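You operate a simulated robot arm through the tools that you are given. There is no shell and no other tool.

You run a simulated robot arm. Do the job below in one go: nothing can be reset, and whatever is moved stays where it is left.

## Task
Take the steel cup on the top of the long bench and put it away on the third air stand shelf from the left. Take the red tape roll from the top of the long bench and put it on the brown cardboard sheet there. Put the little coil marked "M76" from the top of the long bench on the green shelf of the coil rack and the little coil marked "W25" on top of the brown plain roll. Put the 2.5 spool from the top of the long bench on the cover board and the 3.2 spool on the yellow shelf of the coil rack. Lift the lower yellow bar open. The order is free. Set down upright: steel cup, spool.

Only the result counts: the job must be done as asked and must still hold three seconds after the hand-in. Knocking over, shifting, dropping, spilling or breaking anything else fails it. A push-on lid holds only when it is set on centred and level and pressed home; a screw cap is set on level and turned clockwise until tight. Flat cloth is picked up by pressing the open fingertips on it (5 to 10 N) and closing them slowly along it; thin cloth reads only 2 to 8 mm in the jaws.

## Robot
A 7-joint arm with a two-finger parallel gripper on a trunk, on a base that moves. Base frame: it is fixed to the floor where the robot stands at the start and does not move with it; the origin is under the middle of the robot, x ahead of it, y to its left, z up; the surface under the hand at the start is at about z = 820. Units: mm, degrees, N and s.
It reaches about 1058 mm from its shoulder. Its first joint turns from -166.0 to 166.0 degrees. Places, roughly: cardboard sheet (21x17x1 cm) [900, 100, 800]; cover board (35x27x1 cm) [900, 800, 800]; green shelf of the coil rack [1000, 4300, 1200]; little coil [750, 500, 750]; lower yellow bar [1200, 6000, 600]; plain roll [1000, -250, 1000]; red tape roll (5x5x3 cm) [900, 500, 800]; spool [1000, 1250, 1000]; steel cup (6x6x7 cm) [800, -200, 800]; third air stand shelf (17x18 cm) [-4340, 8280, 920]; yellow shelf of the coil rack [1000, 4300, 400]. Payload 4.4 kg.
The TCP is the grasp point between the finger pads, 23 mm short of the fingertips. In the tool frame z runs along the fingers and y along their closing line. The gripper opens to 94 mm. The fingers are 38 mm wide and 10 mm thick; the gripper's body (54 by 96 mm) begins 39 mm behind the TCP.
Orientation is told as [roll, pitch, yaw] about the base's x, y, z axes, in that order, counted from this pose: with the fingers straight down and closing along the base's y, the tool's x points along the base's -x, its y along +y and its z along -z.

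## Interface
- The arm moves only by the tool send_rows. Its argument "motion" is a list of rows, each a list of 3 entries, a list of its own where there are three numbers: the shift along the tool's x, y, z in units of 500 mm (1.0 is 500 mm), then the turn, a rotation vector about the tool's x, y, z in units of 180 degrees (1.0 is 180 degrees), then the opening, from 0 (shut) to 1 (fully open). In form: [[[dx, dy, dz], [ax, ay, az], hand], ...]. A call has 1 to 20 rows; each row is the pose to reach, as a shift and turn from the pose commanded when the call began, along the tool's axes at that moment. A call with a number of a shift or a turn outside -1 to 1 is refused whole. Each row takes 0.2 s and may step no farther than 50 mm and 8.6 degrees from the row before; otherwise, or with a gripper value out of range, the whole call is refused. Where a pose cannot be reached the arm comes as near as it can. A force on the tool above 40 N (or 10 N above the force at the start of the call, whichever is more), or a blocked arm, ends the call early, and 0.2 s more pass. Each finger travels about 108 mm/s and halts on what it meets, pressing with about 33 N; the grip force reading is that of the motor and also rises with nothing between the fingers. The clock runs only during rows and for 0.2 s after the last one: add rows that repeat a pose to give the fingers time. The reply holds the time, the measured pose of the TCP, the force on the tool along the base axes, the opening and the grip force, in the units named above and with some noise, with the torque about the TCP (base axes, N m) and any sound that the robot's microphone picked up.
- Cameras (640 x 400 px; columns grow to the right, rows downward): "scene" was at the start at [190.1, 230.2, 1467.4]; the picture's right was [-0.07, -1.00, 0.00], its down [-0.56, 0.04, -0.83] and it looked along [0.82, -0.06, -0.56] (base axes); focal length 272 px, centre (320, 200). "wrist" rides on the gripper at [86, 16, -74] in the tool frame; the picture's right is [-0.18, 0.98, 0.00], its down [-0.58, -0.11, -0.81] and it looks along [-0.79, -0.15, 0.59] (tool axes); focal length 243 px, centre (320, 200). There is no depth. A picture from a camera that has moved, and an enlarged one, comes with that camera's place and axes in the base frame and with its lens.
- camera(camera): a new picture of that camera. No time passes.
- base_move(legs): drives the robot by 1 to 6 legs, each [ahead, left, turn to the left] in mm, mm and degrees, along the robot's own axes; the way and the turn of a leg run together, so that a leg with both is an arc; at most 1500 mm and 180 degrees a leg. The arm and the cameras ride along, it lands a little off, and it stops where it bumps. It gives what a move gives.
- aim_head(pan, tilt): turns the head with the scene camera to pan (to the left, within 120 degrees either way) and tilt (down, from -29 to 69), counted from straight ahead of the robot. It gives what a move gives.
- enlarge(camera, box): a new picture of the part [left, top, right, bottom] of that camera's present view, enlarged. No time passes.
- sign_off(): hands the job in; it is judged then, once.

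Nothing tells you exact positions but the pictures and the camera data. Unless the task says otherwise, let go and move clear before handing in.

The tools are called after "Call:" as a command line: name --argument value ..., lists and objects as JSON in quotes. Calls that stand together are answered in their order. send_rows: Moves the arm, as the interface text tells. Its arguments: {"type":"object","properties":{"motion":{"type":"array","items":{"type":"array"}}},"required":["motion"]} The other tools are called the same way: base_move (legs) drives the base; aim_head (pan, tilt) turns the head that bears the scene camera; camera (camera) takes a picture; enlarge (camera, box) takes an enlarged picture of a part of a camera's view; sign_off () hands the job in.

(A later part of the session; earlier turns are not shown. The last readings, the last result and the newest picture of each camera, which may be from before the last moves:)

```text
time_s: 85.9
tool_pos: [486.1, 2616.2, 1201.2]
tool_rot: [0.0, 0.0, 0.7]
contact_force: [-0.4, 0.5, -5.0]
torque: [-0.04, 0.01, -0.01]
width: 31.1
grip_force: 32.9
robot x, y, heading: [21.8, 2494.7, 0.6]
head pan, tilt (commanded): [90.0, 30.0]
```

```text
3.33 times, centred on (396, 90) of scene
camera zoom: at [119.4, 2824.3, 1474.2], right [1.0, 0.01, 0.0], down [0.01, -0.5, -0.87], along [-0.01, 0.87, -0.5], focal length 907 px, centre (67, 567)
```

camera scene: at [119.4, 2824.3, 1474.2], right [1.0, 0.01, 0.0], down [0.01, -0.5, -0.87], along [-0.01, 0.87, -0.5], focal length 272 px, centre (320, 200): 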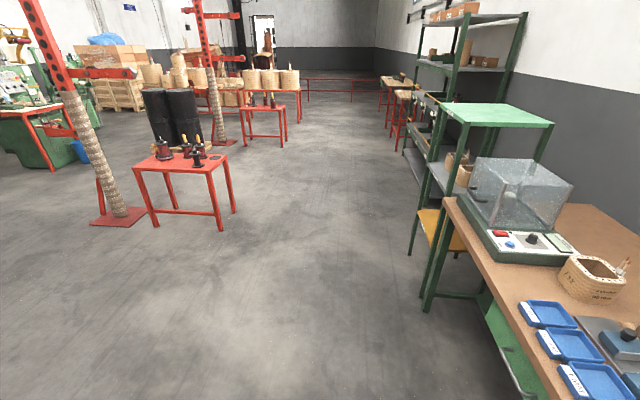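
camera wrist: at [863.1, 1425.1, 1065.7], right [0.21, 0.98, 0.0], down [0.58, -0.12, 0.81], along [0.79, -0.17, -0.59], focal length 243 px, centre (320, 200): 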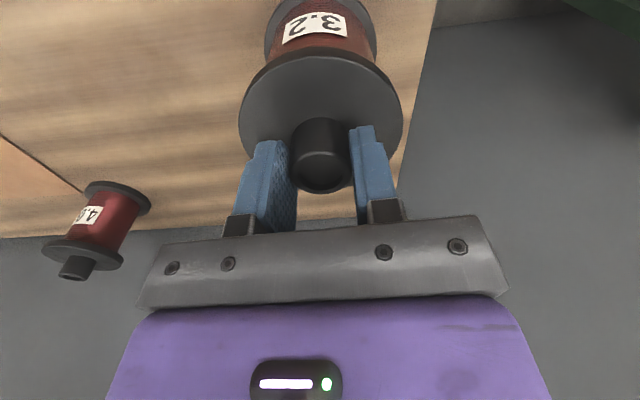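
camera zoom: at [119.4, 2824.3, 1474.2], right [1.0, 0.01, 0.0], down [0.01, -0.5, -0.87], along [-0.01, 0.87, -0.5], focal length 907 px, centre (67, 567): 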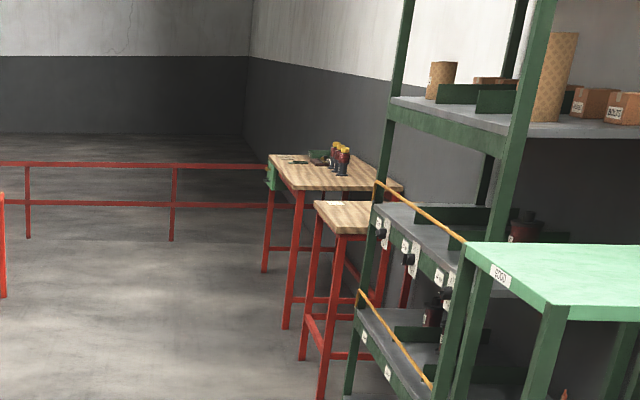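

The coil rack is the green frame (front edge near x 800, y 3980–4500) with the green top shelf and a yellow shelf low down; the yellow bars are on the big shelf behind. I drive further left.

Call:
base_move --legs '[[0, 1400, 0]]'

Call:
aim_head --pan 30 --tilt 35

Call:
camera --camera "scene"

Call:
camera --camera "wrist"

```text
time_s: 92.6
tool_pos: [482.0, 3936.9, 1201.0]
tool_rot: [-0.1, 0.0, -0.1]
contact_force: [0.2, -0.6, -5.8]
torque: [0.01, 0.04, -0.02]
width: 30.9
grip_force: 33.4
robot x, y, heading: [17.4, 3824.9, 0.0]
head pan, tilt (commanded): [90.0, 30.0]
```

```text
time_s: 93.9
tool_pos: [482.2, 3937.7, 1199.7]
tool_rot: [0.0, 0.0, -0.3]
contact_force: [-0.8, 1.0, -5.7]
torque: [0.01, 0.03, -0.04]
width: 31.2
grip_force: 32.7
robot x, y, heading: [16.5, 3823.7, -0.1]
head pan, tilt (commanded): [30.0, 35.0]
```

```text
taken
camera scene: at [194.4, 4104.6, 1466.4], right [0.5, -0.87, 0.0], down [-0.5, -0.29, -0.82], along [0.71, 0.41, -0.57], focal length 272 px, centre (320, 200)
```

scene: 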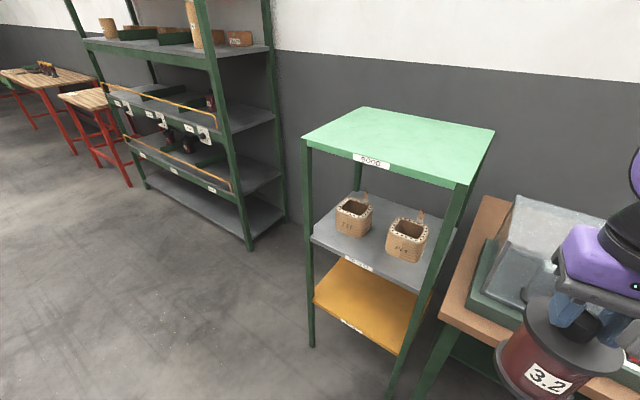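

```text
taken
camera wrist: at [393.9, 3954.2, 1275.2], right [0.19, 0.98, 0.0], down [0.58, -0.11, 0.81], along [0.79, -0.15, -0.59], focal length 243 px, centre (320, 200)
```

wrist: 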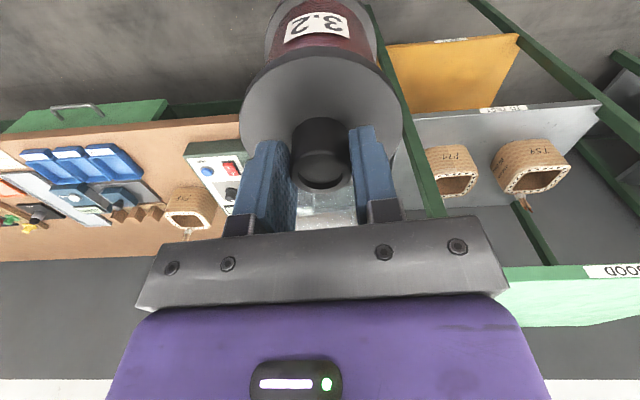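

The rack has three shelves: green top (about z 1157), grey (about 777) holding two coils, and yellow (about 403), so the yellow one has about 345 mm of headroom. I'll need a tilted grip there: plan is to stand the spool briefly on the green top, regrip its hub with the fingers pitched 45°, then place it. I slide the base in front of the rack.

Call:
base_move --legs '[[0, 600, 0]]'

Call:
aim_head --pan -10 --tilt 35

Call:
camera --camera "scene"

Call:
camera --camera "wrist"

```text
time_s: 97.3
tool_pos: [484.3, 4530.5, 1201.0]
tool_rot: [-0.1, 0.0, -0.6]
contact_force: [0.2, -0.2, -5.5]
torque: [0.04, 0.0, 0.01]
width: 31.1
grip_force: 32.7
robot x, y, heading: [21.2, 4420.2, -0.8]
head pan, tilt (commanded): [30.0, 35.0]
```

```text
time_s: 98.3
tool_pos: [486.0, 4528.9, 1200.6]
tool_rot: [0.1, 0.1, -0.4]
contact_force: [-0.4, -0.5, -5.6]
torque: [0.02, 0.01, -0.02]
width: 31.1
grip_force: 33.1
robot x, y, heading: [16.5, 4417.9, -0.3]
head pan, tilt (commanded): [-10.0, 35.0]
```

```text
taken
camera scene: at [209.0, 4638.8, 1466.4], right [-0.18, -0.98, 0.0], down [-0.56, 0.1, -0.82], along [0.81, -0.15, -0.57], focal length 272 px, centre (320, 200)
```

scene: 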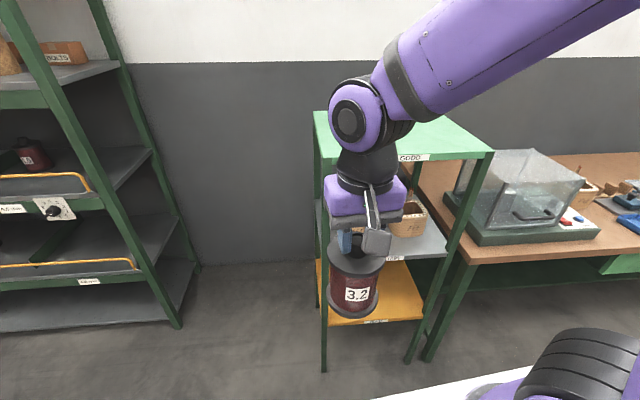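

```text
taken
camera wrist: at [397.7, 4546.8, 1275.2], right [0.19, 0.98, 0.0], down [0.58, -0.11, 0.81], along [0.79, -0.15, -0.59], focal length 243 px, centre (320, 200)
```

wrist: 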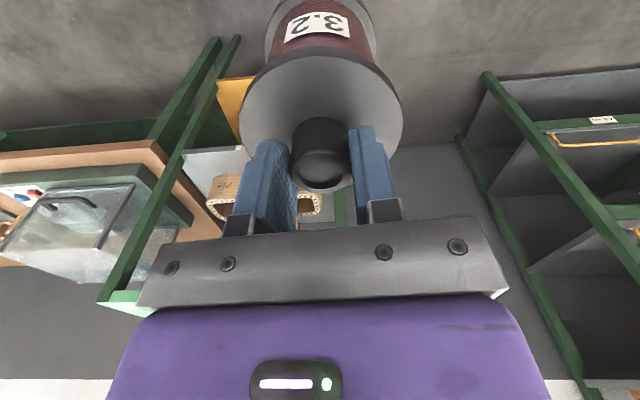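

I raise the spool well above the green top and carry it over to about (900, 4300).

Call:
send_rows --motion '[[[0, 0, -0.09], [0, 0, 0], 0.15], [[0, 0, -0.18], [0, 0, 0], 0.15], [[0, 0, -0.27], [0, 0, 0], 0.15], [[0, 0, -0.33], [0, 0, 0], 0.15], [[-0.0758, -0.0409, -0.33], [0, 0, 0], 0.15], [[-0.1516, -0.0818, -0.33], [0, 0, 0], 0.15], [[-0.2274, -0.1227, -0.33], [0, 0, 0], 0.15], [[-0.3032, -0.1636, -0.33], [0, 0, 0], 0.15], [[-0.379, -0.2045, -0.33], [0, 0, 0], 0.15], [[-0.4548, -0.2454, -0.33], [0, 0, 0], 0.15], [[-0.5306, -0.2863, -0.33], [0, 0, 0], 0.15], [[-0.6064, -0.3272, -0.33], [0, 0, 0], 0.15], [[-0.6822, -0.3681, -0.33], [0, 0, 0], 0.15], [[-0.758, -0.409, -0.33], [0, 0, 0], 0.15], [[-0.834, -0.45, -0.33], [0, 0, 0], 0.15], [[-0.834, -0.45, -0.33], [0, 0, 0], 0.15]]'

Call:
camera --camera "scene"

Call:
camera --camera "wrist"

```text
time_s: 101.7
tool_pos: [901.8, 4296.4, 1366.4]
tool_rot: [0.1, 0.0, -0.3]
contact_force: [-0.3, 0.4, -6.1]
torque: [0.0, 0.04, 0.01]
width: 30.9
grip_force: 32.5
robot x, y, heading: [17.8, 4418.1, -0.4]
head pan, tilt (commanded): [-10.0, 35.0]
```

```text
taken
camera scene: at [209.2, 4638.6, 1466.3], right [-0.18, -0.98, 0.0], down [-0.56, 0.1, -0.82], along [0.81, -0.15, -0.57], focal length 272 px, centre (320, 200)
```

scene: 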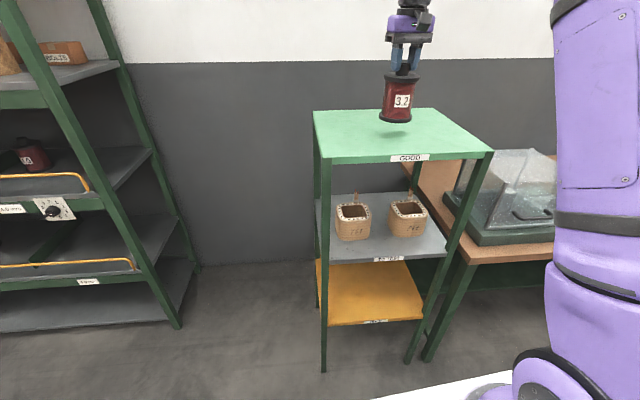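

```text
taken
camera wrist: at [815.4, 4314.5, 1440.3], right [0.19, 0.98, 0.0], down [0.58, -0.11, 0.81], along [0.79, -0.15, -0.59], focal length 243 px, centre (320, 200)
```

wrist: 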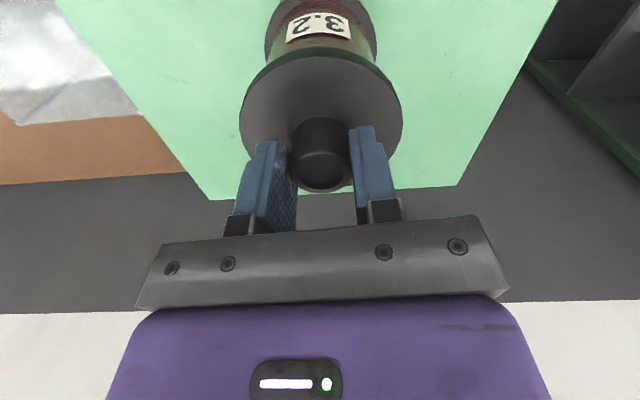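

I have a clear view of the rack now; I measure the shelves more closely.

Call:
enlarge --camera "scene" --box '[290, 170, 498, 300]'

Call:
enlarge --camera "scene" --box '[290, 240, 498, 370]'

Call:
enlarge --camera "scene" --box '[290, 60, 498, 190]'

```text
3.08 times, centred on (394, 235) of scene
camera zoom: at [209.2, 4638.6, 1466.3], right [-0.18, -0.98, 0.0], down [-0.56, 0.1, -0.82], along [0.81, -0.15, -0.57], focal length 837 px, centre (92, 92)
```

zoom: 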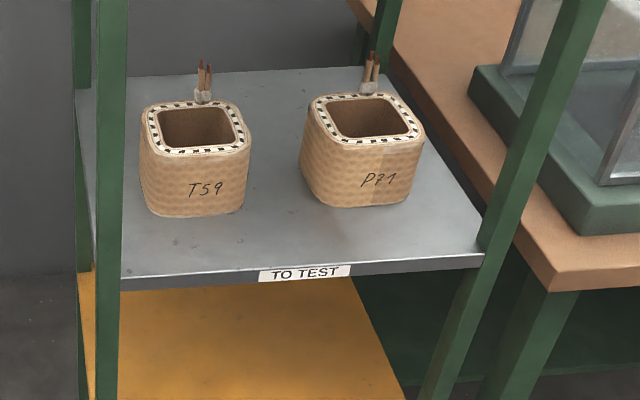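

```text
3.08 times, centred on (394, 305) of scene
camera zoom: at [209.2, 4638.6, 1466.3], right [-0.18, -0.98, 0.0], down [-0.56, 0.1, -0.82], along [0.81, -0.15, -0.57], focal length 837 px, centre (92, -123)
```

zoom: 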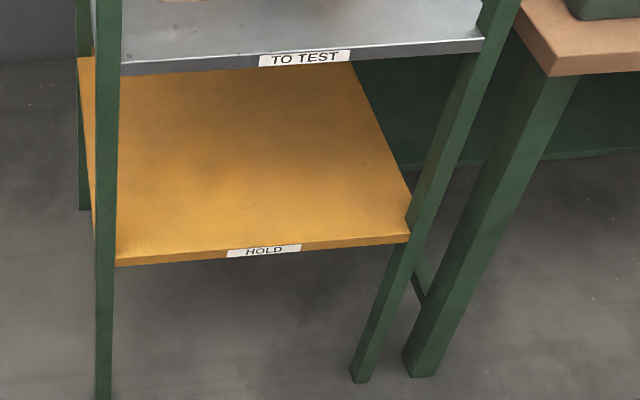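

```text
3.08 times, centred on (394, 125) of scene
camera zoom: at [209.2, 4638.6, 1466.3], right [-0.18, -0.98, 0.0], down [-0.56, 0.1, -0.82], along [0.81, -0.15, -0.57], focal length 837 px, centre (92, 431)
```

zoom: 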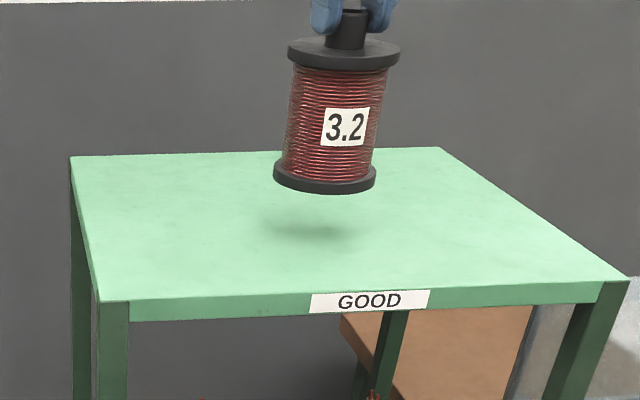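

The yellow shelf is at about z 400 with the grey shelf's underside near 766, front edge near x 795 at y 4300. I now set the spool down on the green top for regripping.

Call:
send_rows --motion '[[[0, 0, 0.05], [0, 0, 0], 0.15], [[0, 0, 0.09], [0, 0, 0], 0.15], [[0, 0, 0.11], [0, 0, 0], 0.15], [[0, 0, 0.11], [0, 0, 0], 0.15]]'

Call:
enlarge --camera "scene" --box '[290, 60, 498, 190]'

```text
time_s: 102.7
tool_pos: [899.9, 4300.1, 1313.2]
tool_rot: [-0.1, -0.3, -0.6]
contact_force: [4.7, -2.6, 23.6]
torque: [0.17, -0.22, 0.13]
width: 31.2
grip_force: 33.3
robot x, y, heading: [20.1, 4418.2, -0.4]
head pan, tilt (commanded): [-10.0, 35.0]
```

```text
3.08 times, centred on (394, 125) of scene
camera zoom: at [208.2, 4638.6, 1466.5], right [-0.18, -0.98, 0.0], down [-0.56, 0.1, -0.82], along [0.81, -0.15, -0.57], focal length 837 px, centre (92, 431)
```

zoom: 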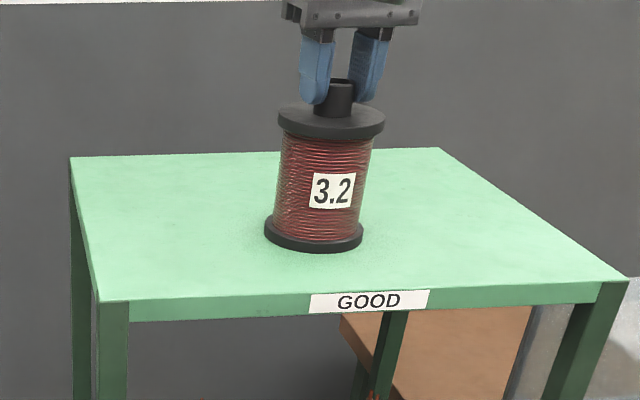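

The spool stands on the green top (contact at TCP 1313, so the top is near z 1172). I release, rise and pitch the fingers by 45° for the regrip.

Call:
send_rows --motion '[[[0, 0, -0.006], [0, 0, 0], 0.15], [[0, 0, -0.006], [0, 0, 0], 0.3], [[0, 0, -0.006], [0, 0, 0], 0.5], [[0, 0, -0.006], [0, 0, 0], 0.7], [[0, 0, -0.006], [0, 0, 0], 0.7], [[0, 0, -0.05], [0, 0, 0], 0.7], [[0, 0, -0.12], [0, 0, 0], 0.7], [[0, 0, -0.16], [0, 0, 0], 0.7], [[0, 0, -0.16], [0, -0.042, 0], 0.7], [[0, 0, -0.16], [0, -0.084, 0], 0.7], [[0, 0, -0.16], [0, -0.126, 0], 0.7], [[0, 0, -0.16], [0, -0.168, 0], 0.7], [[0, 0, -0.16], [0, -0.21, 0], 0.7], [[0, 0, -0.16], [0, -0.25, 0], 0.7], [[0, 0, -0.16], [0, -0.25, 0], 0.7]]'

Call:
camera --camera "wrist"

Call:
camera --camera "scene"

```text
time_s: 105.9
tool_pos: [899.8, 4300.8, 1390.2]
tool_rot: [0.0, -45.1, -0.4]
contact_force: [-0.2, 0.2, -0.3]
torque: [0.01, 0.01, -0.02]
width: 65.7
grip_force: 0.1
robot x, y, heading: [19.7, 4421.7, -0.5]
head pan, tilt (commanded): [-10.0, 35.0]
```

```text
taken
camera wrist: at [784.8, 4318.7, 1382.3], right [0.14, 0.98, 0.13], down [-0.16, -0.11, 0.98], along [0.98, -0.16, 0.14], focal length 243 px, centre (320, 200)
```

wrist: 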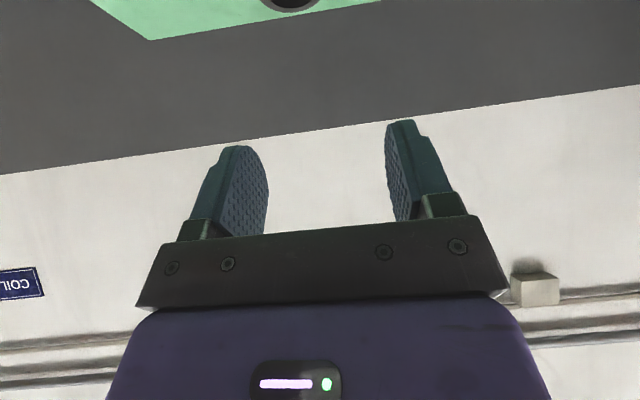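

```text
taken
camera scene: at [208.9, 4638.7, 1466.4], right [-0.18, -0.98, 0.0], down [-0.56, 0.1, -0.82], along [0.81, -0.15, -0.57], focal length 272 px, centre (320, 200)
```

scene: 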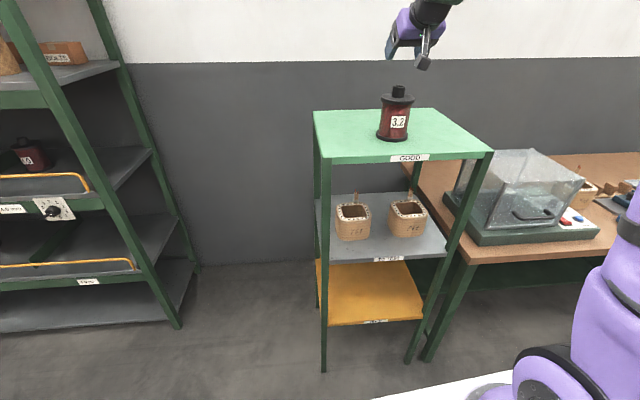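

The hand is pitched 45°. I measure where the hub stands before regripping.

Call:
enlarge --camera "scene" --box '[340, 70, 468, 150]'

```text
5.00 times, centred on (404, 110) of scene
camera zoom: at [208.9, 4638.7, 1466.4], right [-0.18, -0.98, 0.0], down [-0.56, 0.1, -0.82], along [0.81, -0.15, -0.57], focal length 1360 px, centre (-100, 650)
```

zoom: 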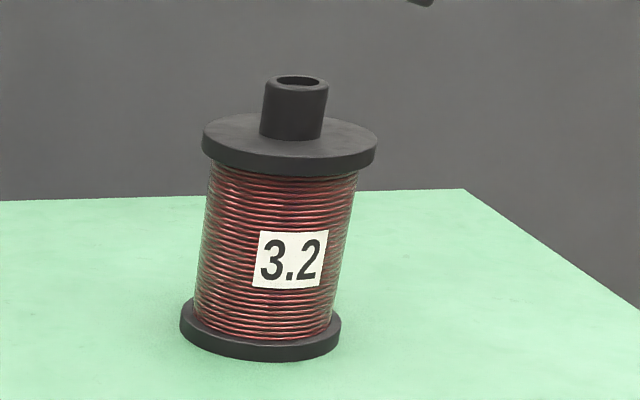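

The hub's top is near (900, 4302, 1308). I lower the pitched fingers around it to just above the flange.

Call:
send_rows --motion '[[[0.03, 0.001, 0.028], [0, 0, 0], 0.6], [[0.06, 0.002, 0.056], [0, 0, 0], 0.6], [[0.096, 0.0024, 0.088], [0, 0, 0], 0.6], [[0.096, 0.0024, 0.088], [0, 0, 0], 0.6]]'

Call:
enlarge --camera "scene" --box '[340, 60, 468, 140]'

Call:
camera --camera "wrist"

```text
time_s: 106.9
tool_pos: [896.7, 4301.0, 1325.2]
tool_rot: [-0.1, -45.0, -0.4]
contact_force: [-0.2, 0.6, 0.1]
torque: [-0.03, 0.02, -0.01]
width: 56.4
grip_force: 0.0
robot x, y, heading: [15.9, 4418.3, -0.4]
head pan, tilt (commanded): [-10.0, 35.0]
```

```text
5.00 times, centred on (404, 100) of scene
camera zoom: at [208.8, 4638.7, 1466.4], right [-0.18, -0.98, 0.0], down [-0.56, 0.1, -0.82], along [0.81, -0.15, -0.57], focal length 1360 px, centre (-100, 700)
```

zoom: 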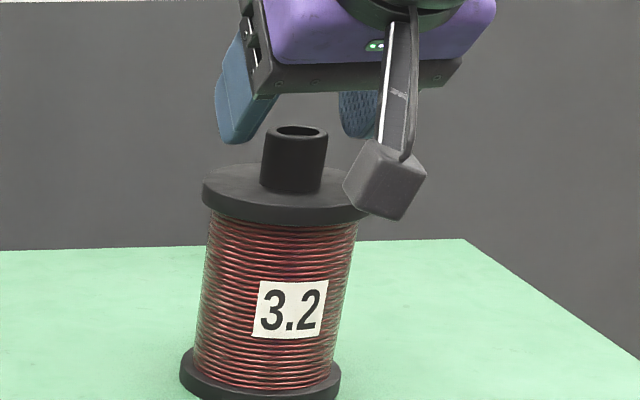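

```text
taken
camera wrist: at [781.9, 4319.0, 1317.3], right [0.14, 0.98, 0.13], down [-0.16, -0.11, 0.98], along [0.98, -0.16, 0.14], focal length 243 px, centre (320, 200)
```

wrist: 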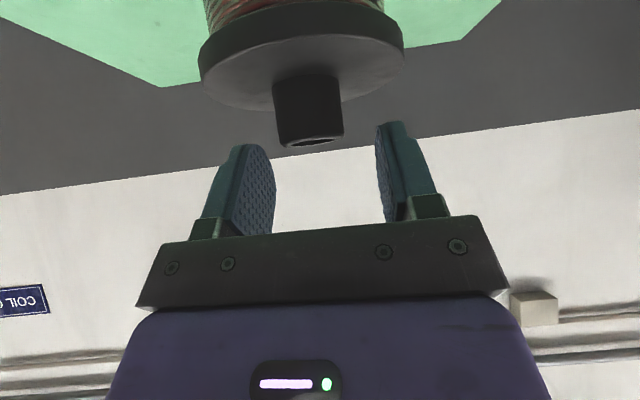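

The hub top is 21 mm below the TCP. I lower another 15 mm.

Call:
send_rows --motion '[[[0.011, -0.002, 0.011], [0, 0, 0], 0.6], [[0.0212, -0.004, 0.0212], [0, 0, 0], 0.6], [[0.0212, -0.004, 0.0212], [0, 0, 0], 0.6]]'

Call:
enlarge --camera "scene" --box '[340, 60, 468, 140]'

Call:
camera --camera "wrist"

```text
time_s: 107.7
tool_pos: [896.9, 4301.0, 1309.8]
tool_rot: [0.0, -45.0, -0.3]
contact_force: [-0.1, -0.1, 0.2]
torque: [0.0, 0.02, 0.01]
width: 56.4
grip_force: 0.2
robot x, y, heading: [18.0, 4420.3, -0.4]
head pan, tilt (commanded): [-10.0, 35.0]
```

```text
5.00 times, centred on (404, 100) of scene
camera zoom: at [208.9, 4638.7, 1466.4], right [-0.18, -0.98, 0.0], down [-0.56, 0.1, -0.82], along [0.81, -0.15, -0.57], focal length 1360 px, centre (-100, 700)
```

zoom: 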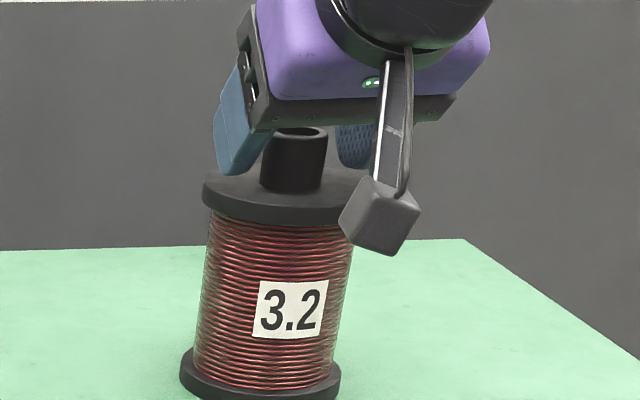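

```text
taken
camera wrist: at [782.1, 4317.7, 1302.0], right [0.14, 0.98, 0.13], down [-0.16, -0.11, 0.98], along [0.98, -0.16, 0.14], focal length 243 px, centre (320, 200)
```

wrist: 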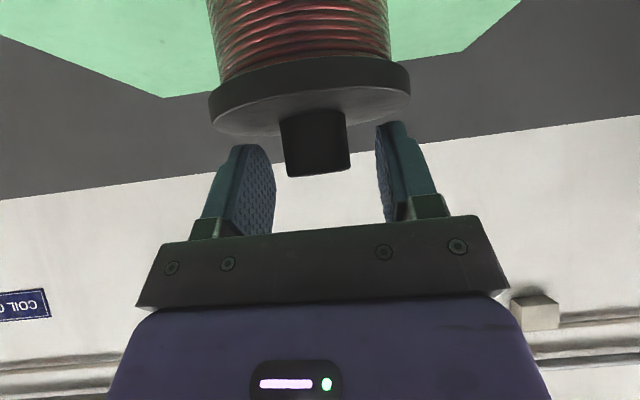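

I lower 4 mm more, shift 3 mm right to centre, and close on the hub.

Call:
send_rows --motion '[[[0.0057, -0.006, 0.0057], [0, 0, 0], 0.6], [[0.0057, -0.006, 0.0057], [0, 0, 0], 0.5], [[0.0057, -0.006, 0.0057], [0, 0, 0], 0.42], [[0.0057, -0.006, 0.0057], [0, 0, 0], 0.36], [[0.0057, -0.006, 0.0057], [0, 0, 0], 0.3], [[0.0057, -0.006, 0.0057], [0, 0, 0], 0.2], [[0.0057, -0.006, 0.0057], [0, 0, 0], 0.15], [[0.0057, -0.006, 0.0057], [0, 0, 0], 0.15]]'

Call:
enlarge --camera "scene" --box '[340, 60, 468, 140]'

Call:
camera --camera "wrist"

```text
time_s: 108.9
tool_pos: [898.9, 4299.0, 1309.7]
tool_rot: [0.1, -45.6, -0.5]
contact_force: [3.4, 0.1, 7.7]
torque: [0.14, -0.06, -0.03]
width: 31.7
grip_force: 4.0
robot x, y, heading: [17.8, 4420.4, -0.6]
head pan, tilt (commanded): [-10.0, 35.0]
stopped in row 5: the force on the tool passed its limit at 41 N (the readings are from after the stop); the commanded pose is now the measured one
```

```text
5.00 times, centred on (404, 100) of scene
camera zoom: at [208.7, 4638.9, 1466.4], right [-0.18, -0.98, 0.0], down [-0.56, 0.1, -0.82], along [0.81, -0.15, -0.57], focal length 1360 px, centre (-100, 700)
```

zoom: 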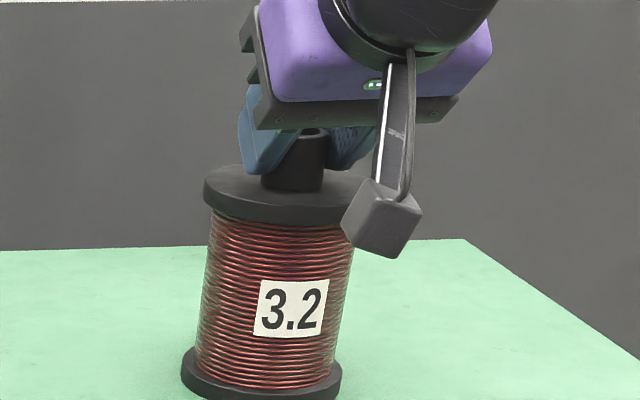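

```text
taken
camera wrist: at [783.7, 4315.9, 1300.5], right [0.14, 0.98, 0.13], down [-0.17, -0.11, 0.98], along [0.98, -0.16, 0.15], focal length 243 px, centre (320, 200)
```

wrist: 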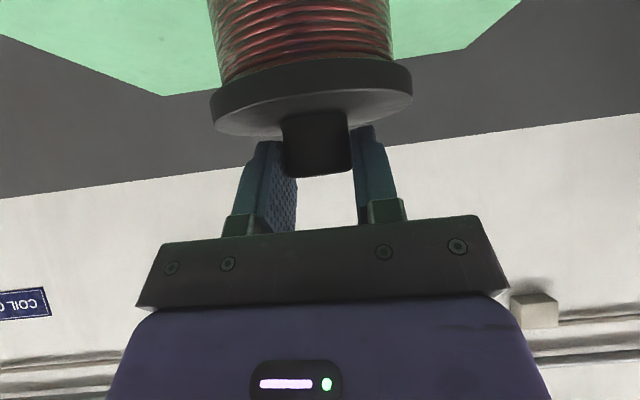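

The fingertips touched the flange, so I ease up 2 mm and grip.

Call:
send_rows --motion '[[[-0.003, 0, -0.003], [0, 0, 0], 0.36], [[-0.003, 0, -0.003], [0, 0, 0], 0.3], [[-0.003, 0, -0.003], [0, 0, 0], 0.2], [[-0.003, 0, -0.003], [0, 0, 0], 0.15], [[-0.003, 0, -0.003], [0, 0, 0], 0.15]]'

Call:
camera --camera "wrist"

```text
time_s: 110.1
tool_pos: [898.0, 4297.5, 1310.4]
tool_rot: [0.0, -45.2, -0.4]
contact_force: [-0.4, 0.9, 0.0]
torque: [0.05, 0.05, -0.01]
width: 31.3
grip_force: 32.7
robot x, y, heading: [18.3, 4418.3, -0.3]
head pan, tilt (commanded): [-10.0, 35.0]
```

```text
taken
camera wrist: at [783.1, 4315.5, 1301.1], right [0.14, 0.98, 0.13], down [-0.16, -0.11, 0.98], along [0.98, -0.16, 0.15], focal length 243 px, centre (320, 200)
```

wrist: 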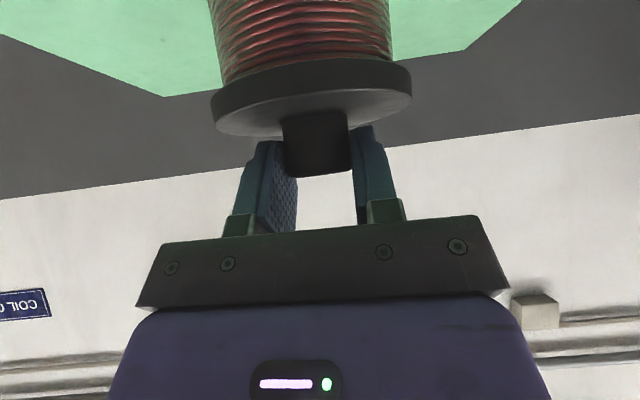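

Gripped at 31.3 mm. I lift 30 mm and check that the spool hangs straight.

Call:
send_rows --motion '[[[-0.006, 0, -0.006], [0, 0, 0], 0.15], [[-0.016, 0, -0.016], [0, 0, 0], 0.15], [[-0.03, 0, -0.03], [0, 0, 0], 0.15], [[-0.045, 0, -0.045], [0, 0, 0], 0.15], [[-0.045, 0, -0.045], [0, 0, 0], 0.15]]'

Call:
camera --camera "wrist"

Call:
enlarge --camera "scene" --box '[340, 50, 468, 130]'

```text
time_s: 111.3
tool_pos: [896.2, 4298.8, 1341.4]
tool_rot: [-0.1, -45.3, -0.4]
contact_force: [-0.7, -0.2, -5.4]
torque: [0.01, 0.07, -0.01]
width: 31.1
grip_force: 33.1
robot x, y, heading: [16.4, 4418.6, -0.5]
head pan, tilt (commanded): [-10.0, 35.0]
```

```text
taken
camera wrist: at [782.2, 4315.7, 1333.4], right [0.14, 0.98, 0.13], down [-0.16, -0.11, 0.98], along [0.98, -0.16, 0.15], focal length 243 px, centre (320, 200)
```

wrist: 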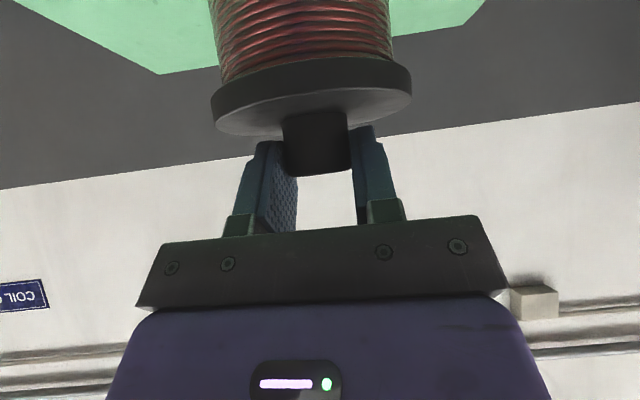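

```text
5.00 times, centred on (404, 90) of scene
camera zoom: at [209.1, 4638.8, 1466.3], right [-0.18, -0.98, 0.0], down [-0.56, 0.1, -0.82], along [0.81, -0.15, -0.57], focal length 1360 px, centre (-100, 750)
```

zoom: 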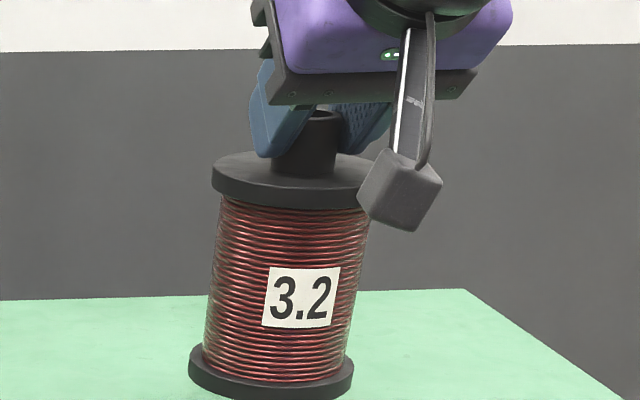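

The spool hangs upright. I draw it back clear of the rack and then back the base off 200 mm for room.

Call:
send_rows --motion '[[[0.056, 0, -0.063], [0, 0, 0], 0.15], [[0.112, 0, -0.126], [0, 0, 0], 0.15], [[0.168, 0, -0.189], [0, 0, 0], 0.15], [[0.224, 0, -0.252], [0, 0, 0], 0.15], [[0.28, 0, -0.315], [0, 0, 0], 0.15], [[0.336, 0, -0.378], [0, 0, 0], 0.15], [[0.392, 0, -0.441], [0, 0, 0], 0.15], [[0.447, 0, -0.503], [0, 0, 0], 0.15], [[0.447, 0, -0.503], [0, 0, 0], 0.15]]'

Call:
base_move --legs '[[-200, 0, 0]]'

Call:
camera --camera "scene"

```text
time_s: 113.3
tool_pos: [560.4, 4300.2, 1358.8]
tool_rot: [0.0, -45.2, -0.4]
contact_force: [0.3, -1.5, -5.3]
torque: [-0.01, 0.03, -0.02]
width: 31.1
grip_force: 33.0
robot x, y, heading: [19.6, 4420.0, -0.3]
head pan, tilt (commanded): [-10.0, 35.0]
```

```text
time_s: 114.9
tool_pos: [364.8, 4302.4, 1359.7]
tool_rot: [-0.1, -45.4, -0.3]
contact_force: [-0.5, -0.1, -5.9]
torque: [-0.02, 0.04, 0.02]
width: 31.3
grip_force: 33.3
robot x, y, heading: [-178.8, 4423.3, -0.3]
head pan, tilt (commanded): [-10.0, 35.0]
```

```text
taken
camera scene: at [12.0, 4640.4, 1466.4], right [-0.18, -0.98, 0.0], down [-0.56, 0.1, -0.82], along [0.81, -0.15, -0.57], focal length 272 px, centre (320, 200)
```

scene: 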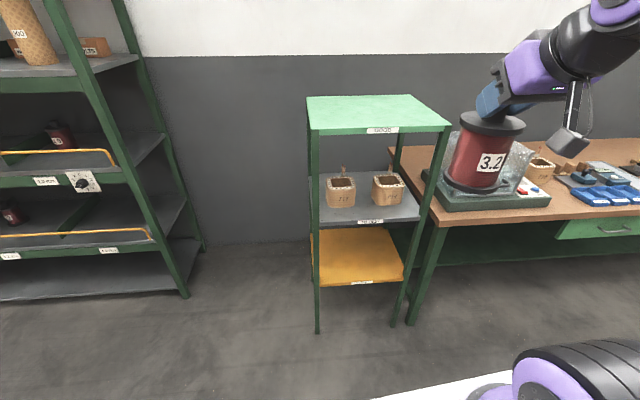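

The base is at x about -179. I bring the spool forward in front of the rack and lower it in stages.

Call:
send_rows --motion '[[[-0.065, 0, 0.065], [0, 0, 0], 0.15], [[-0.13, 0, 0.13], [0, 0, 0], 0.15], [[-0.195, 0, 0.195], [0, 0, 0], 0.15], [[-0.26, 0, 0.26], [0, 0, 0], 0.15], [[-0.325, 0, 0.325], [0, 0, 0], 0.15], [[-0.389, 0, 0.389], [0, 0, 0], 0.15], [[-0.321, 0, 0.457], [0, 0, 0], 0.15], [[-0.253, 0, 0.525], [0, 0, 0], 0.15], [[-0.185, 0, 0.593], [0, 0, 0], 0.15], [[-0.117, 0, 0.661], [0, 0, 0], 0.15]]'

Call:
send_rows --motion '[[[0.0628, 0, 0.0628], [0, 0, 0], 0.15], [[0.1256, 0, 0.1256], [0, 0, 0], 0.15], [[0.1884, 0, 0.1884], [0, 0, 0], 0.15], [[0.2512, 0, 0.2512], [0, 0, 0], 0.15], [[0.314, 0, 0.314], [0, 0, 0], 0.15], [[0.3768, 0, 0.3768], [0, 0, 0], 0.15], [[0.4396, 0, 0.4396], [0, 0, 0], 0.15]]'

Call:
camera --camera "scene"

Call:
camera --camera "wrist"

```text
time_s: 117.1
tool_pos: [638.9, 4301.0, 1168.4]
tool_rot: [0.0, -45.5, -0.3]
contact_force: [-0.2, 0.7, -4.4]
torque: [-0.01, 0.03, -0.03]
width: 30.8
grip_force: 32.5
robot x, y, heading: [-179.0, 4419.4, -0.4]
head pan, tilt (commanded): [-10.0, 35.0]
```

```text
time_s: 118.7
tool_pos: [643.3, 4299.0, 856.9]
tool_rot: [-0.1, -45.4, -0.4]
contact_force: [-0.6, 0.8, -4.7]
torque: [-0.01, 0.05, -0.02]
width: 30.9
grip_force: 32.9
robot x, y, heading: [-180.8, 4421.3, -0.2]
head pan, tilt (commanded): [-10.0, 35.0]
```

```text
taken
camera scene: at [11.6, 4640.5, 1466.4], right [-0.18, -0.98, 0.0], down [-0.56, 0.1, -0.82], along [0.81, -0.15, -0.57], focal length 272 px, centre (320, 200)
```

scene: 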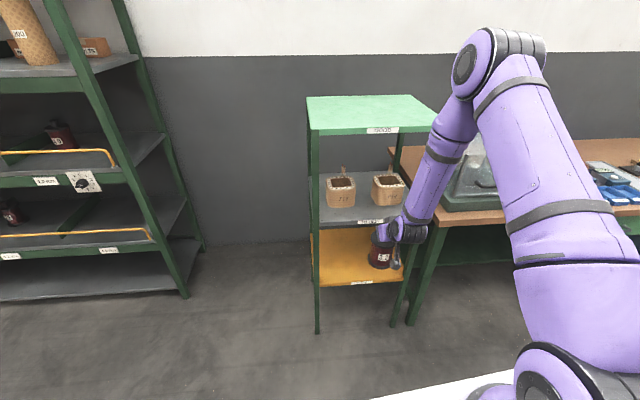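

```text
taken
camera wrist: at [527.4, 4316.2, 847.0], right [0.13, 0.98, 0.13], down [-0.17, -0.11, 0.98], along [0.98, -0.15, 0.15], focal length 243 px, centre (320, 200)
```

wrist: 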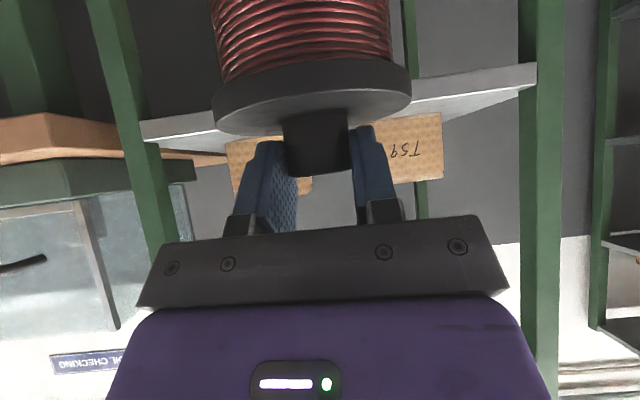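

The arm works well with the elbow high. I lower further to about z 590 in front of the yellow shelf.

Call:
send_rows --motion '[[[0.0628, 0, 0.0628], [0, 0, 0], 0.15], [[0.1256, 0, 0.1256], [0, 0, 0], 0.15], [[0.1884, 0, 0.1884], [0, 0, 0], 0.15], [[0.2512, 0, 0.2512], [0, 0, 0], 0.15], [[0.314, 0, 0.314], [0, 0, 0], 0.15], [[0.372, 0, 0.372], [0, 0, 0], 0.15], [[0.372, 0, 0.372], [0, 0, 0], 0.15]]'

Call:
camera --camera "scene"

Call:
camera --camera "wrist"

```text
time_s: 120.3
tool_pos: [644.4, 4302.1, 594.0]
tool_rot: [-0.1, -45.3, -0.3]
contact_force: [0.2, 0.4, -5.6]
torque: [0.0, 0.03, 0.01]
width: 30.9
grip_force: 33.1
robot x, y, heading: [-178.1, 4419.8, -0.3]
head pan, tilt (commanded): [-10.0, 35.0]
```

```text
taken
camera scene: at [12.2, 4640.4, 1466.4], right [-0.18, -0.98, 0.0], down [-0.56, 0.1, -0.82], along [0.81, -0.15, -0.57], focal length 272 px, centre (320, 200)
```

scene: 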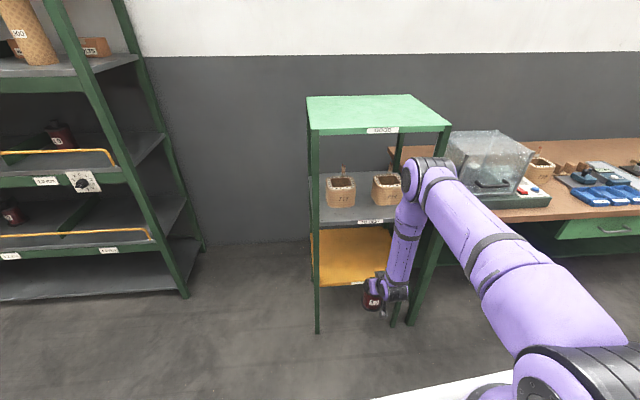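

```text
taken
camera wrist: at [529.9, 4317.9, 585.4], right [0.13, 0.98, 0.13], down [-0.16, -0.11, 0.98], along [0.98, -0.15, 0.15], focal length 243 px, centre (320, 200)
```

wrist: 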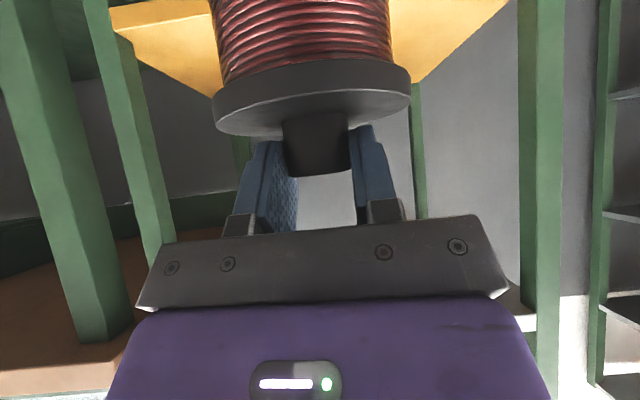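

The elbow stays outside the rack. I move the spool forward over the yellow shelf by about 225 mm.

Call:
send_rows --motion '[[[-0.053, 0, 0.053], [0, 0, 0], 0.15], [[-0.106, 0, 0.106], [0, 0, 0], 0.15], [[-0.159, 0, 0.159], [0, 0, 0], 0.15], [[-0.212, 0, 0.212], [0, 0, 0], 0.15], [[-0.265, 0, 0.265], [0, 0, 0], 0.15], [[-0.318, 0, 0.318], [0, 0, 0], 0.15], [[-0.318, 0, 0.318], [0, 0, 0], 0.15]]'

Call:
camera --camera "scene"

Call:
camera --camera "wrist"

```text
time_s: 121.9
tool_pos: [865.6, 4301.0, 595.3]
tool_rot: [0.0, -45.1, -0.3]
contact_force: [1.0, 0.2, -5.0]
torque: [0.01, 0.04, -0.02]
width: 31.2
grip_force: 33.0
robot x, y, heading: [-178.6, 4420.6, -0.2]
head pan, tilt (commanded): [-10.0, 35.0]
```

```text
taken
camera scene: at [12.3, 4640.4, 1466.3], right [-0.18, -0.98, 0.0], down [-0.56, 0.1, -0.82], along [0.81, -0.15, -0.57], focal length 272 px, centre (320, 200)
```

scene: 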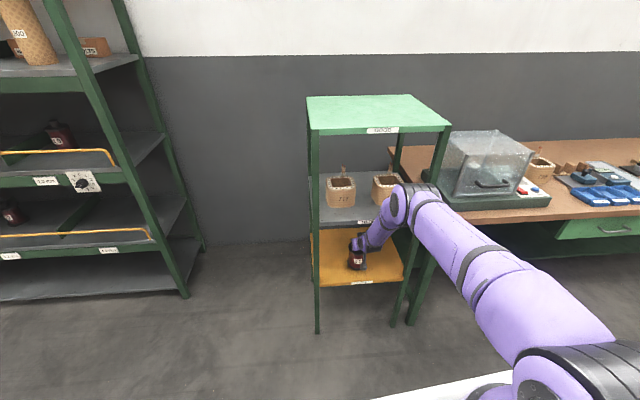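

```text
taken
camera wrist: at [750.7, 4318.9, 586.4], right [0.13, 0.98, 0.13], down [-0.16, -0.11, 0.98], along [0.98, -0.15, 0.15], focal length 243 px, centre (320, 200)
```

wrist: 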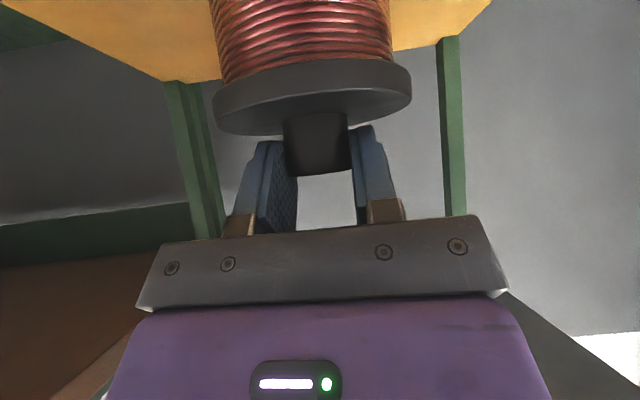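

The spool is over the yellow shelf. I lower it toward contact.

Call:
send_rows --motion '[[[0.02, 0, 0.02], [0, 0, 0], 0.15], [[0.04, 0, 0.04], [0, 0, 0], 0.15], [[0.05, 0, 0.05], [0, 0, 0], 0.15], [[0.05, 0, 0.05], [0, 0, 0], 0.15]]'

Call:
send_rows --motion '[[[0.004, 0, 0.004], [0, 0, 0], 0.15], [[0.008, 0, 0.008], [0, 0, 0], 0.15], [[0.008, 0, 0.008], [0, 0, 0], 0.15]]'

```text
time_s: 122.7
tool_pos: [875.3, 4299.0, 570.2]
tool_rot: [-0.1, -46.2, -0.4]
contact_force: [3.9, 0.6, 9.2]
torque: [0.03, 0.08, 0.04]
width: 30.9
grip_force: 32.9
robot x, y, heading: [-174.7, 4422.5, -0.3]
head pan, tilt (commanded): [-10.0, 35.0]
stopped in row 4: the force on the tool passed its limit at 60 N (the readings are from after the stop); the commanded pose is now the measured one
```

```text
time_s: 123.2
tool_pos: [877.7, 4299.9, 569.0]
tool_rot: [-0.1, -46.5, -0.2]
contact_force: [3.4, 0.6, 8.4]
torque: [0.1, 0.07, 0.03]
width: 30.8
grip_force: 32.8
robot x, y, heading: [-177.4, 4421.6, -0.6]
head pan, tilt (commanded): [-10.0, 35.0]
stopped in row 2: the force on the tool passed its limit at 46 N (the readings are from after the stop); the commanded pose is now the measured one
```

Contact came earlier than expected, at TCP 570. I look to see what is touching.

Call:
enlarge --camera "scene" --box '[290, 180, 450, 280]'

Call:
camera --camera "wrist"

Call:
enlarge --camera "wrist" --box '[160, 0, 480, 200]'

```text
4.00 times, centred on (370, 230) of scene
camera zoom: at [11.5, 4640.5, 1466.4], right [-0.18, -0.98, 0.0], down [-0.56, 0.1, -0.82], along [0.81, -0.15, -0.57], focal length 1088 px, centre (120, 80)
```

zoom: 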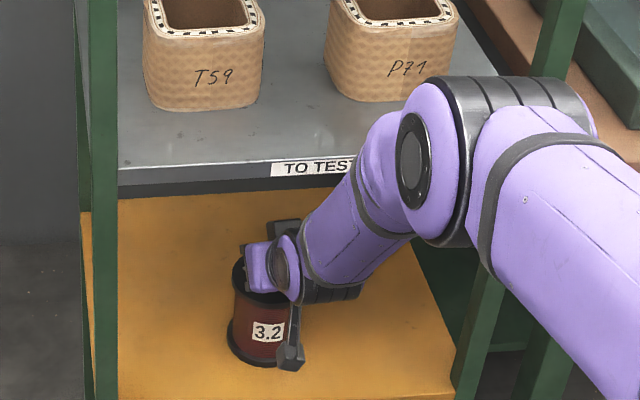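

```text
taken
camera wrist: at [762.6, 4316.4, 558.4], right [0.13, 0.98, 0.13], down [-0.18, -0.11, 0.98], along [0.97, -0.15, 0.17], focal length 243 px, centre (320, 200)
```

wrist: 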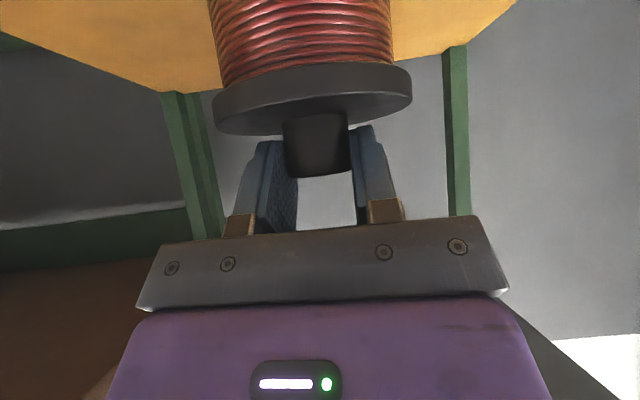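

```text
2.00 times, centred on (320, 100) of wrist
camera zoom: at [762.6, 4316.4, 558.4], right [0.13, 0.98, 0.13], down [-0.18, -0.11, 0.98], along [0.97, -0.15, 0.17], focal length 485 px, centre (320, 400)
```

zoom: 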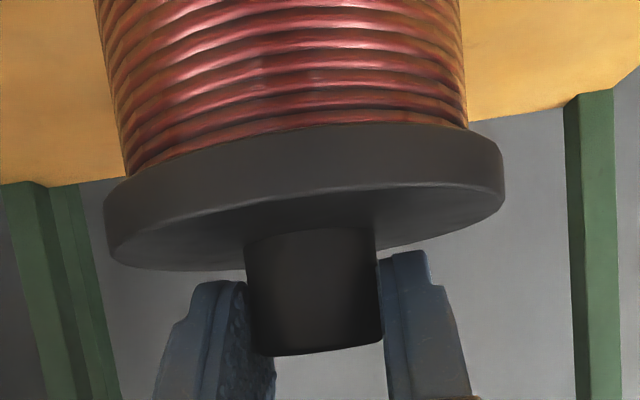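

The spool stands on the yellow shelf (the shelf is a bit higher than I estimated). I ease off 2 mm and check the force.

Call:
send_rows --motion '[[[-0.002, 0, -0.002], [0, 0, 0], 0.15], [[-0.003, 0, -0.003], [0, 0.004, 0], 0.15], [[-0.003, 0, -0.003], [0, 0.004, 0], 0.15]]'

```text
time_s: 124.0
tool_pos: [876.4, 4298.3, 569.5]
tool_rot: [-0.1, -45.6, -0.2]
contact_force: [4.0, 0.8, 4.3]
torque: [0.12, -1.02, 0.08]
width: 30.7
grip_force: 33.3
robot x, y, heading: [-178.4, 4421.5, -0.4]
head pan, tilt (commanded): [-10.0, 35.0]
```

The shelf now bears the spool. I open the fingers and check that the spool stays put.

Call:
send_rows --motion '[[[0, 0, 0], [0, 0, 0], 0.3], [[0, 0, 0], [0, 0, 0], 0.38], [[0, 0, 0], [0, 0, 0], 0.46], [[0, 0, 0], [0, 0, 0], 0.6], [[0, 0, 0], [0, 0, 0], 0.7], [[0, 0, 0], [0, 0, 0], 0.7]]'

Call:
camera --camera "wrist"

Call:
enlarge --camera "scene" --box '[290, 200, 450, 300]'

```text
time_s: 125.4
tool_pos: [877.1, 4298.5, 568.9]
tool_rot: [-0.1, -45.5, -0.1]
contact_force: [-1.6, -2.0, 6.9]
torque: [0.17, 0.02, 0.01]
width: 64.6
grip_force: 0.0
robot x, y, heading: [-181.6, 4421.1, -0.4]
head pan, tilt (commanded): [-10.0, 35.0]
```

```text
taken
camera wrist: at [761.7, 4316.2, 560.3], right [0.13, 0.98, 0.13], down [-0.17, -0.11, 0.98], along [0.98, -0.15, 0.15], focal length 243 px, centre (320, 200)
```

wrist: 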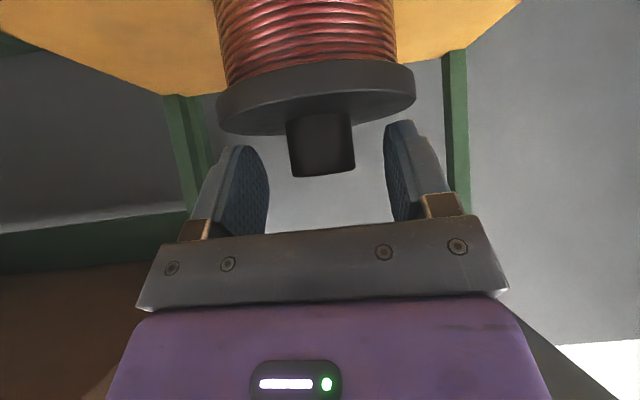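

```text
4.00 times, centred on (370, 250) of scene
camera zoom: at [11.5, 4640.4, 1466.4], right [-0.18, -0.98, 0.0], down [-0.56, 0.1, -0.82], along [0.81, -0.15, -0.57], focal length 1088 px, centre (120, 0)
```

zoom: 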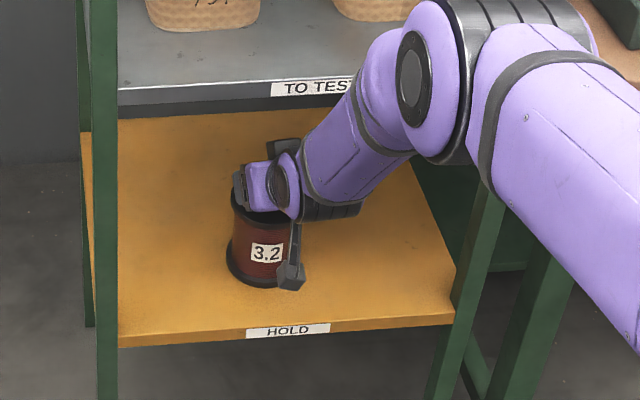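

The spool stands upright on its own. I lift a few millimetres and back the fingers straight out past the hub.

Call:
send_rows --motion '[[[-0.008, 0.003, -0.008], [0, 0, 0], 0.75], [[-0.01, 0.003, -0.01], [0, 0, 0], 0.75], [[0.02, 0.003, -0.04], [0, 0, 0], 0.75], [[0.07, 0.003, -0.09], [0, 0, 0], 0.75], [[0.13, 0.003, -0.15], [0, 0, 0], 0.75], [[0.19, 0.003, -0.21], [0, 0, 0], 0.75], [[0.25, 0.003, -0.27], [0, 0, 0], 0.75], [[0.31, 0.003, -0.33], [0, 0, 0], 0.75], [[0.36, 0.003, -0.38], [0, 0, 0], 0.75]]'

Call:
camera --camera "wrist"

Call:
camera --camera "scene"

```text
time_s: 127.4
tool_pos: [611.7, 4299.5, 573.2]
tool_rot: [-0.1, -45.5, -0.2]
contact_force: [-0.2, -0.4, -0.7]
torque: [0.0, 0.04, 0.01]
width: 70.7
grip_force: 0.1
robot x, y, heading: [-175.7, 4416.9, -0.2]
head pan, tilt (commanded): [-10.0, 35.0]
```

```text
taken
camera wrist: at [498.1, 4317.1, 564.9], right [0.13, 0.98, 0.13], down [-0.17, -0.11, 0.98], along [0.98, -0.15, 0.15], focal length 243 px, centre (320, 200)
```

wrist: 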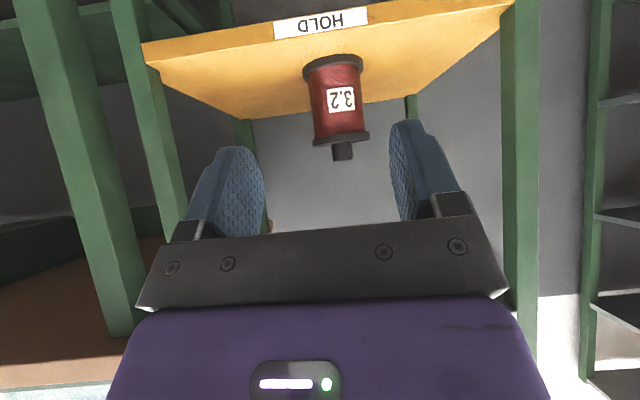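

```text
taken
camera scene: at [11.9, 4640.5, 1466.4], right [-0.18, -0.98, 0.0], down [-0.56, 0.1, -0.82], along [0.81, -0.15, -0.57], focal length 272 px, centre (320, 200)
```

scene: 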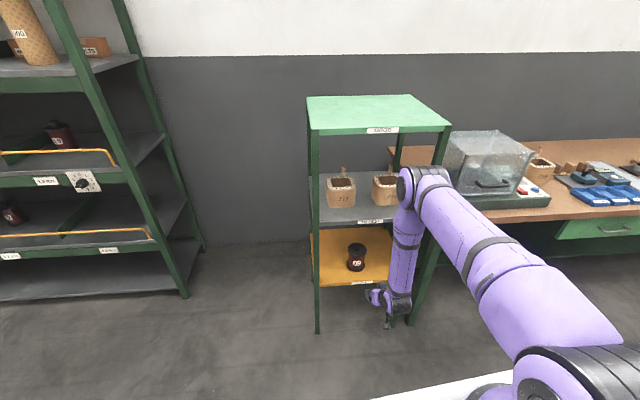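

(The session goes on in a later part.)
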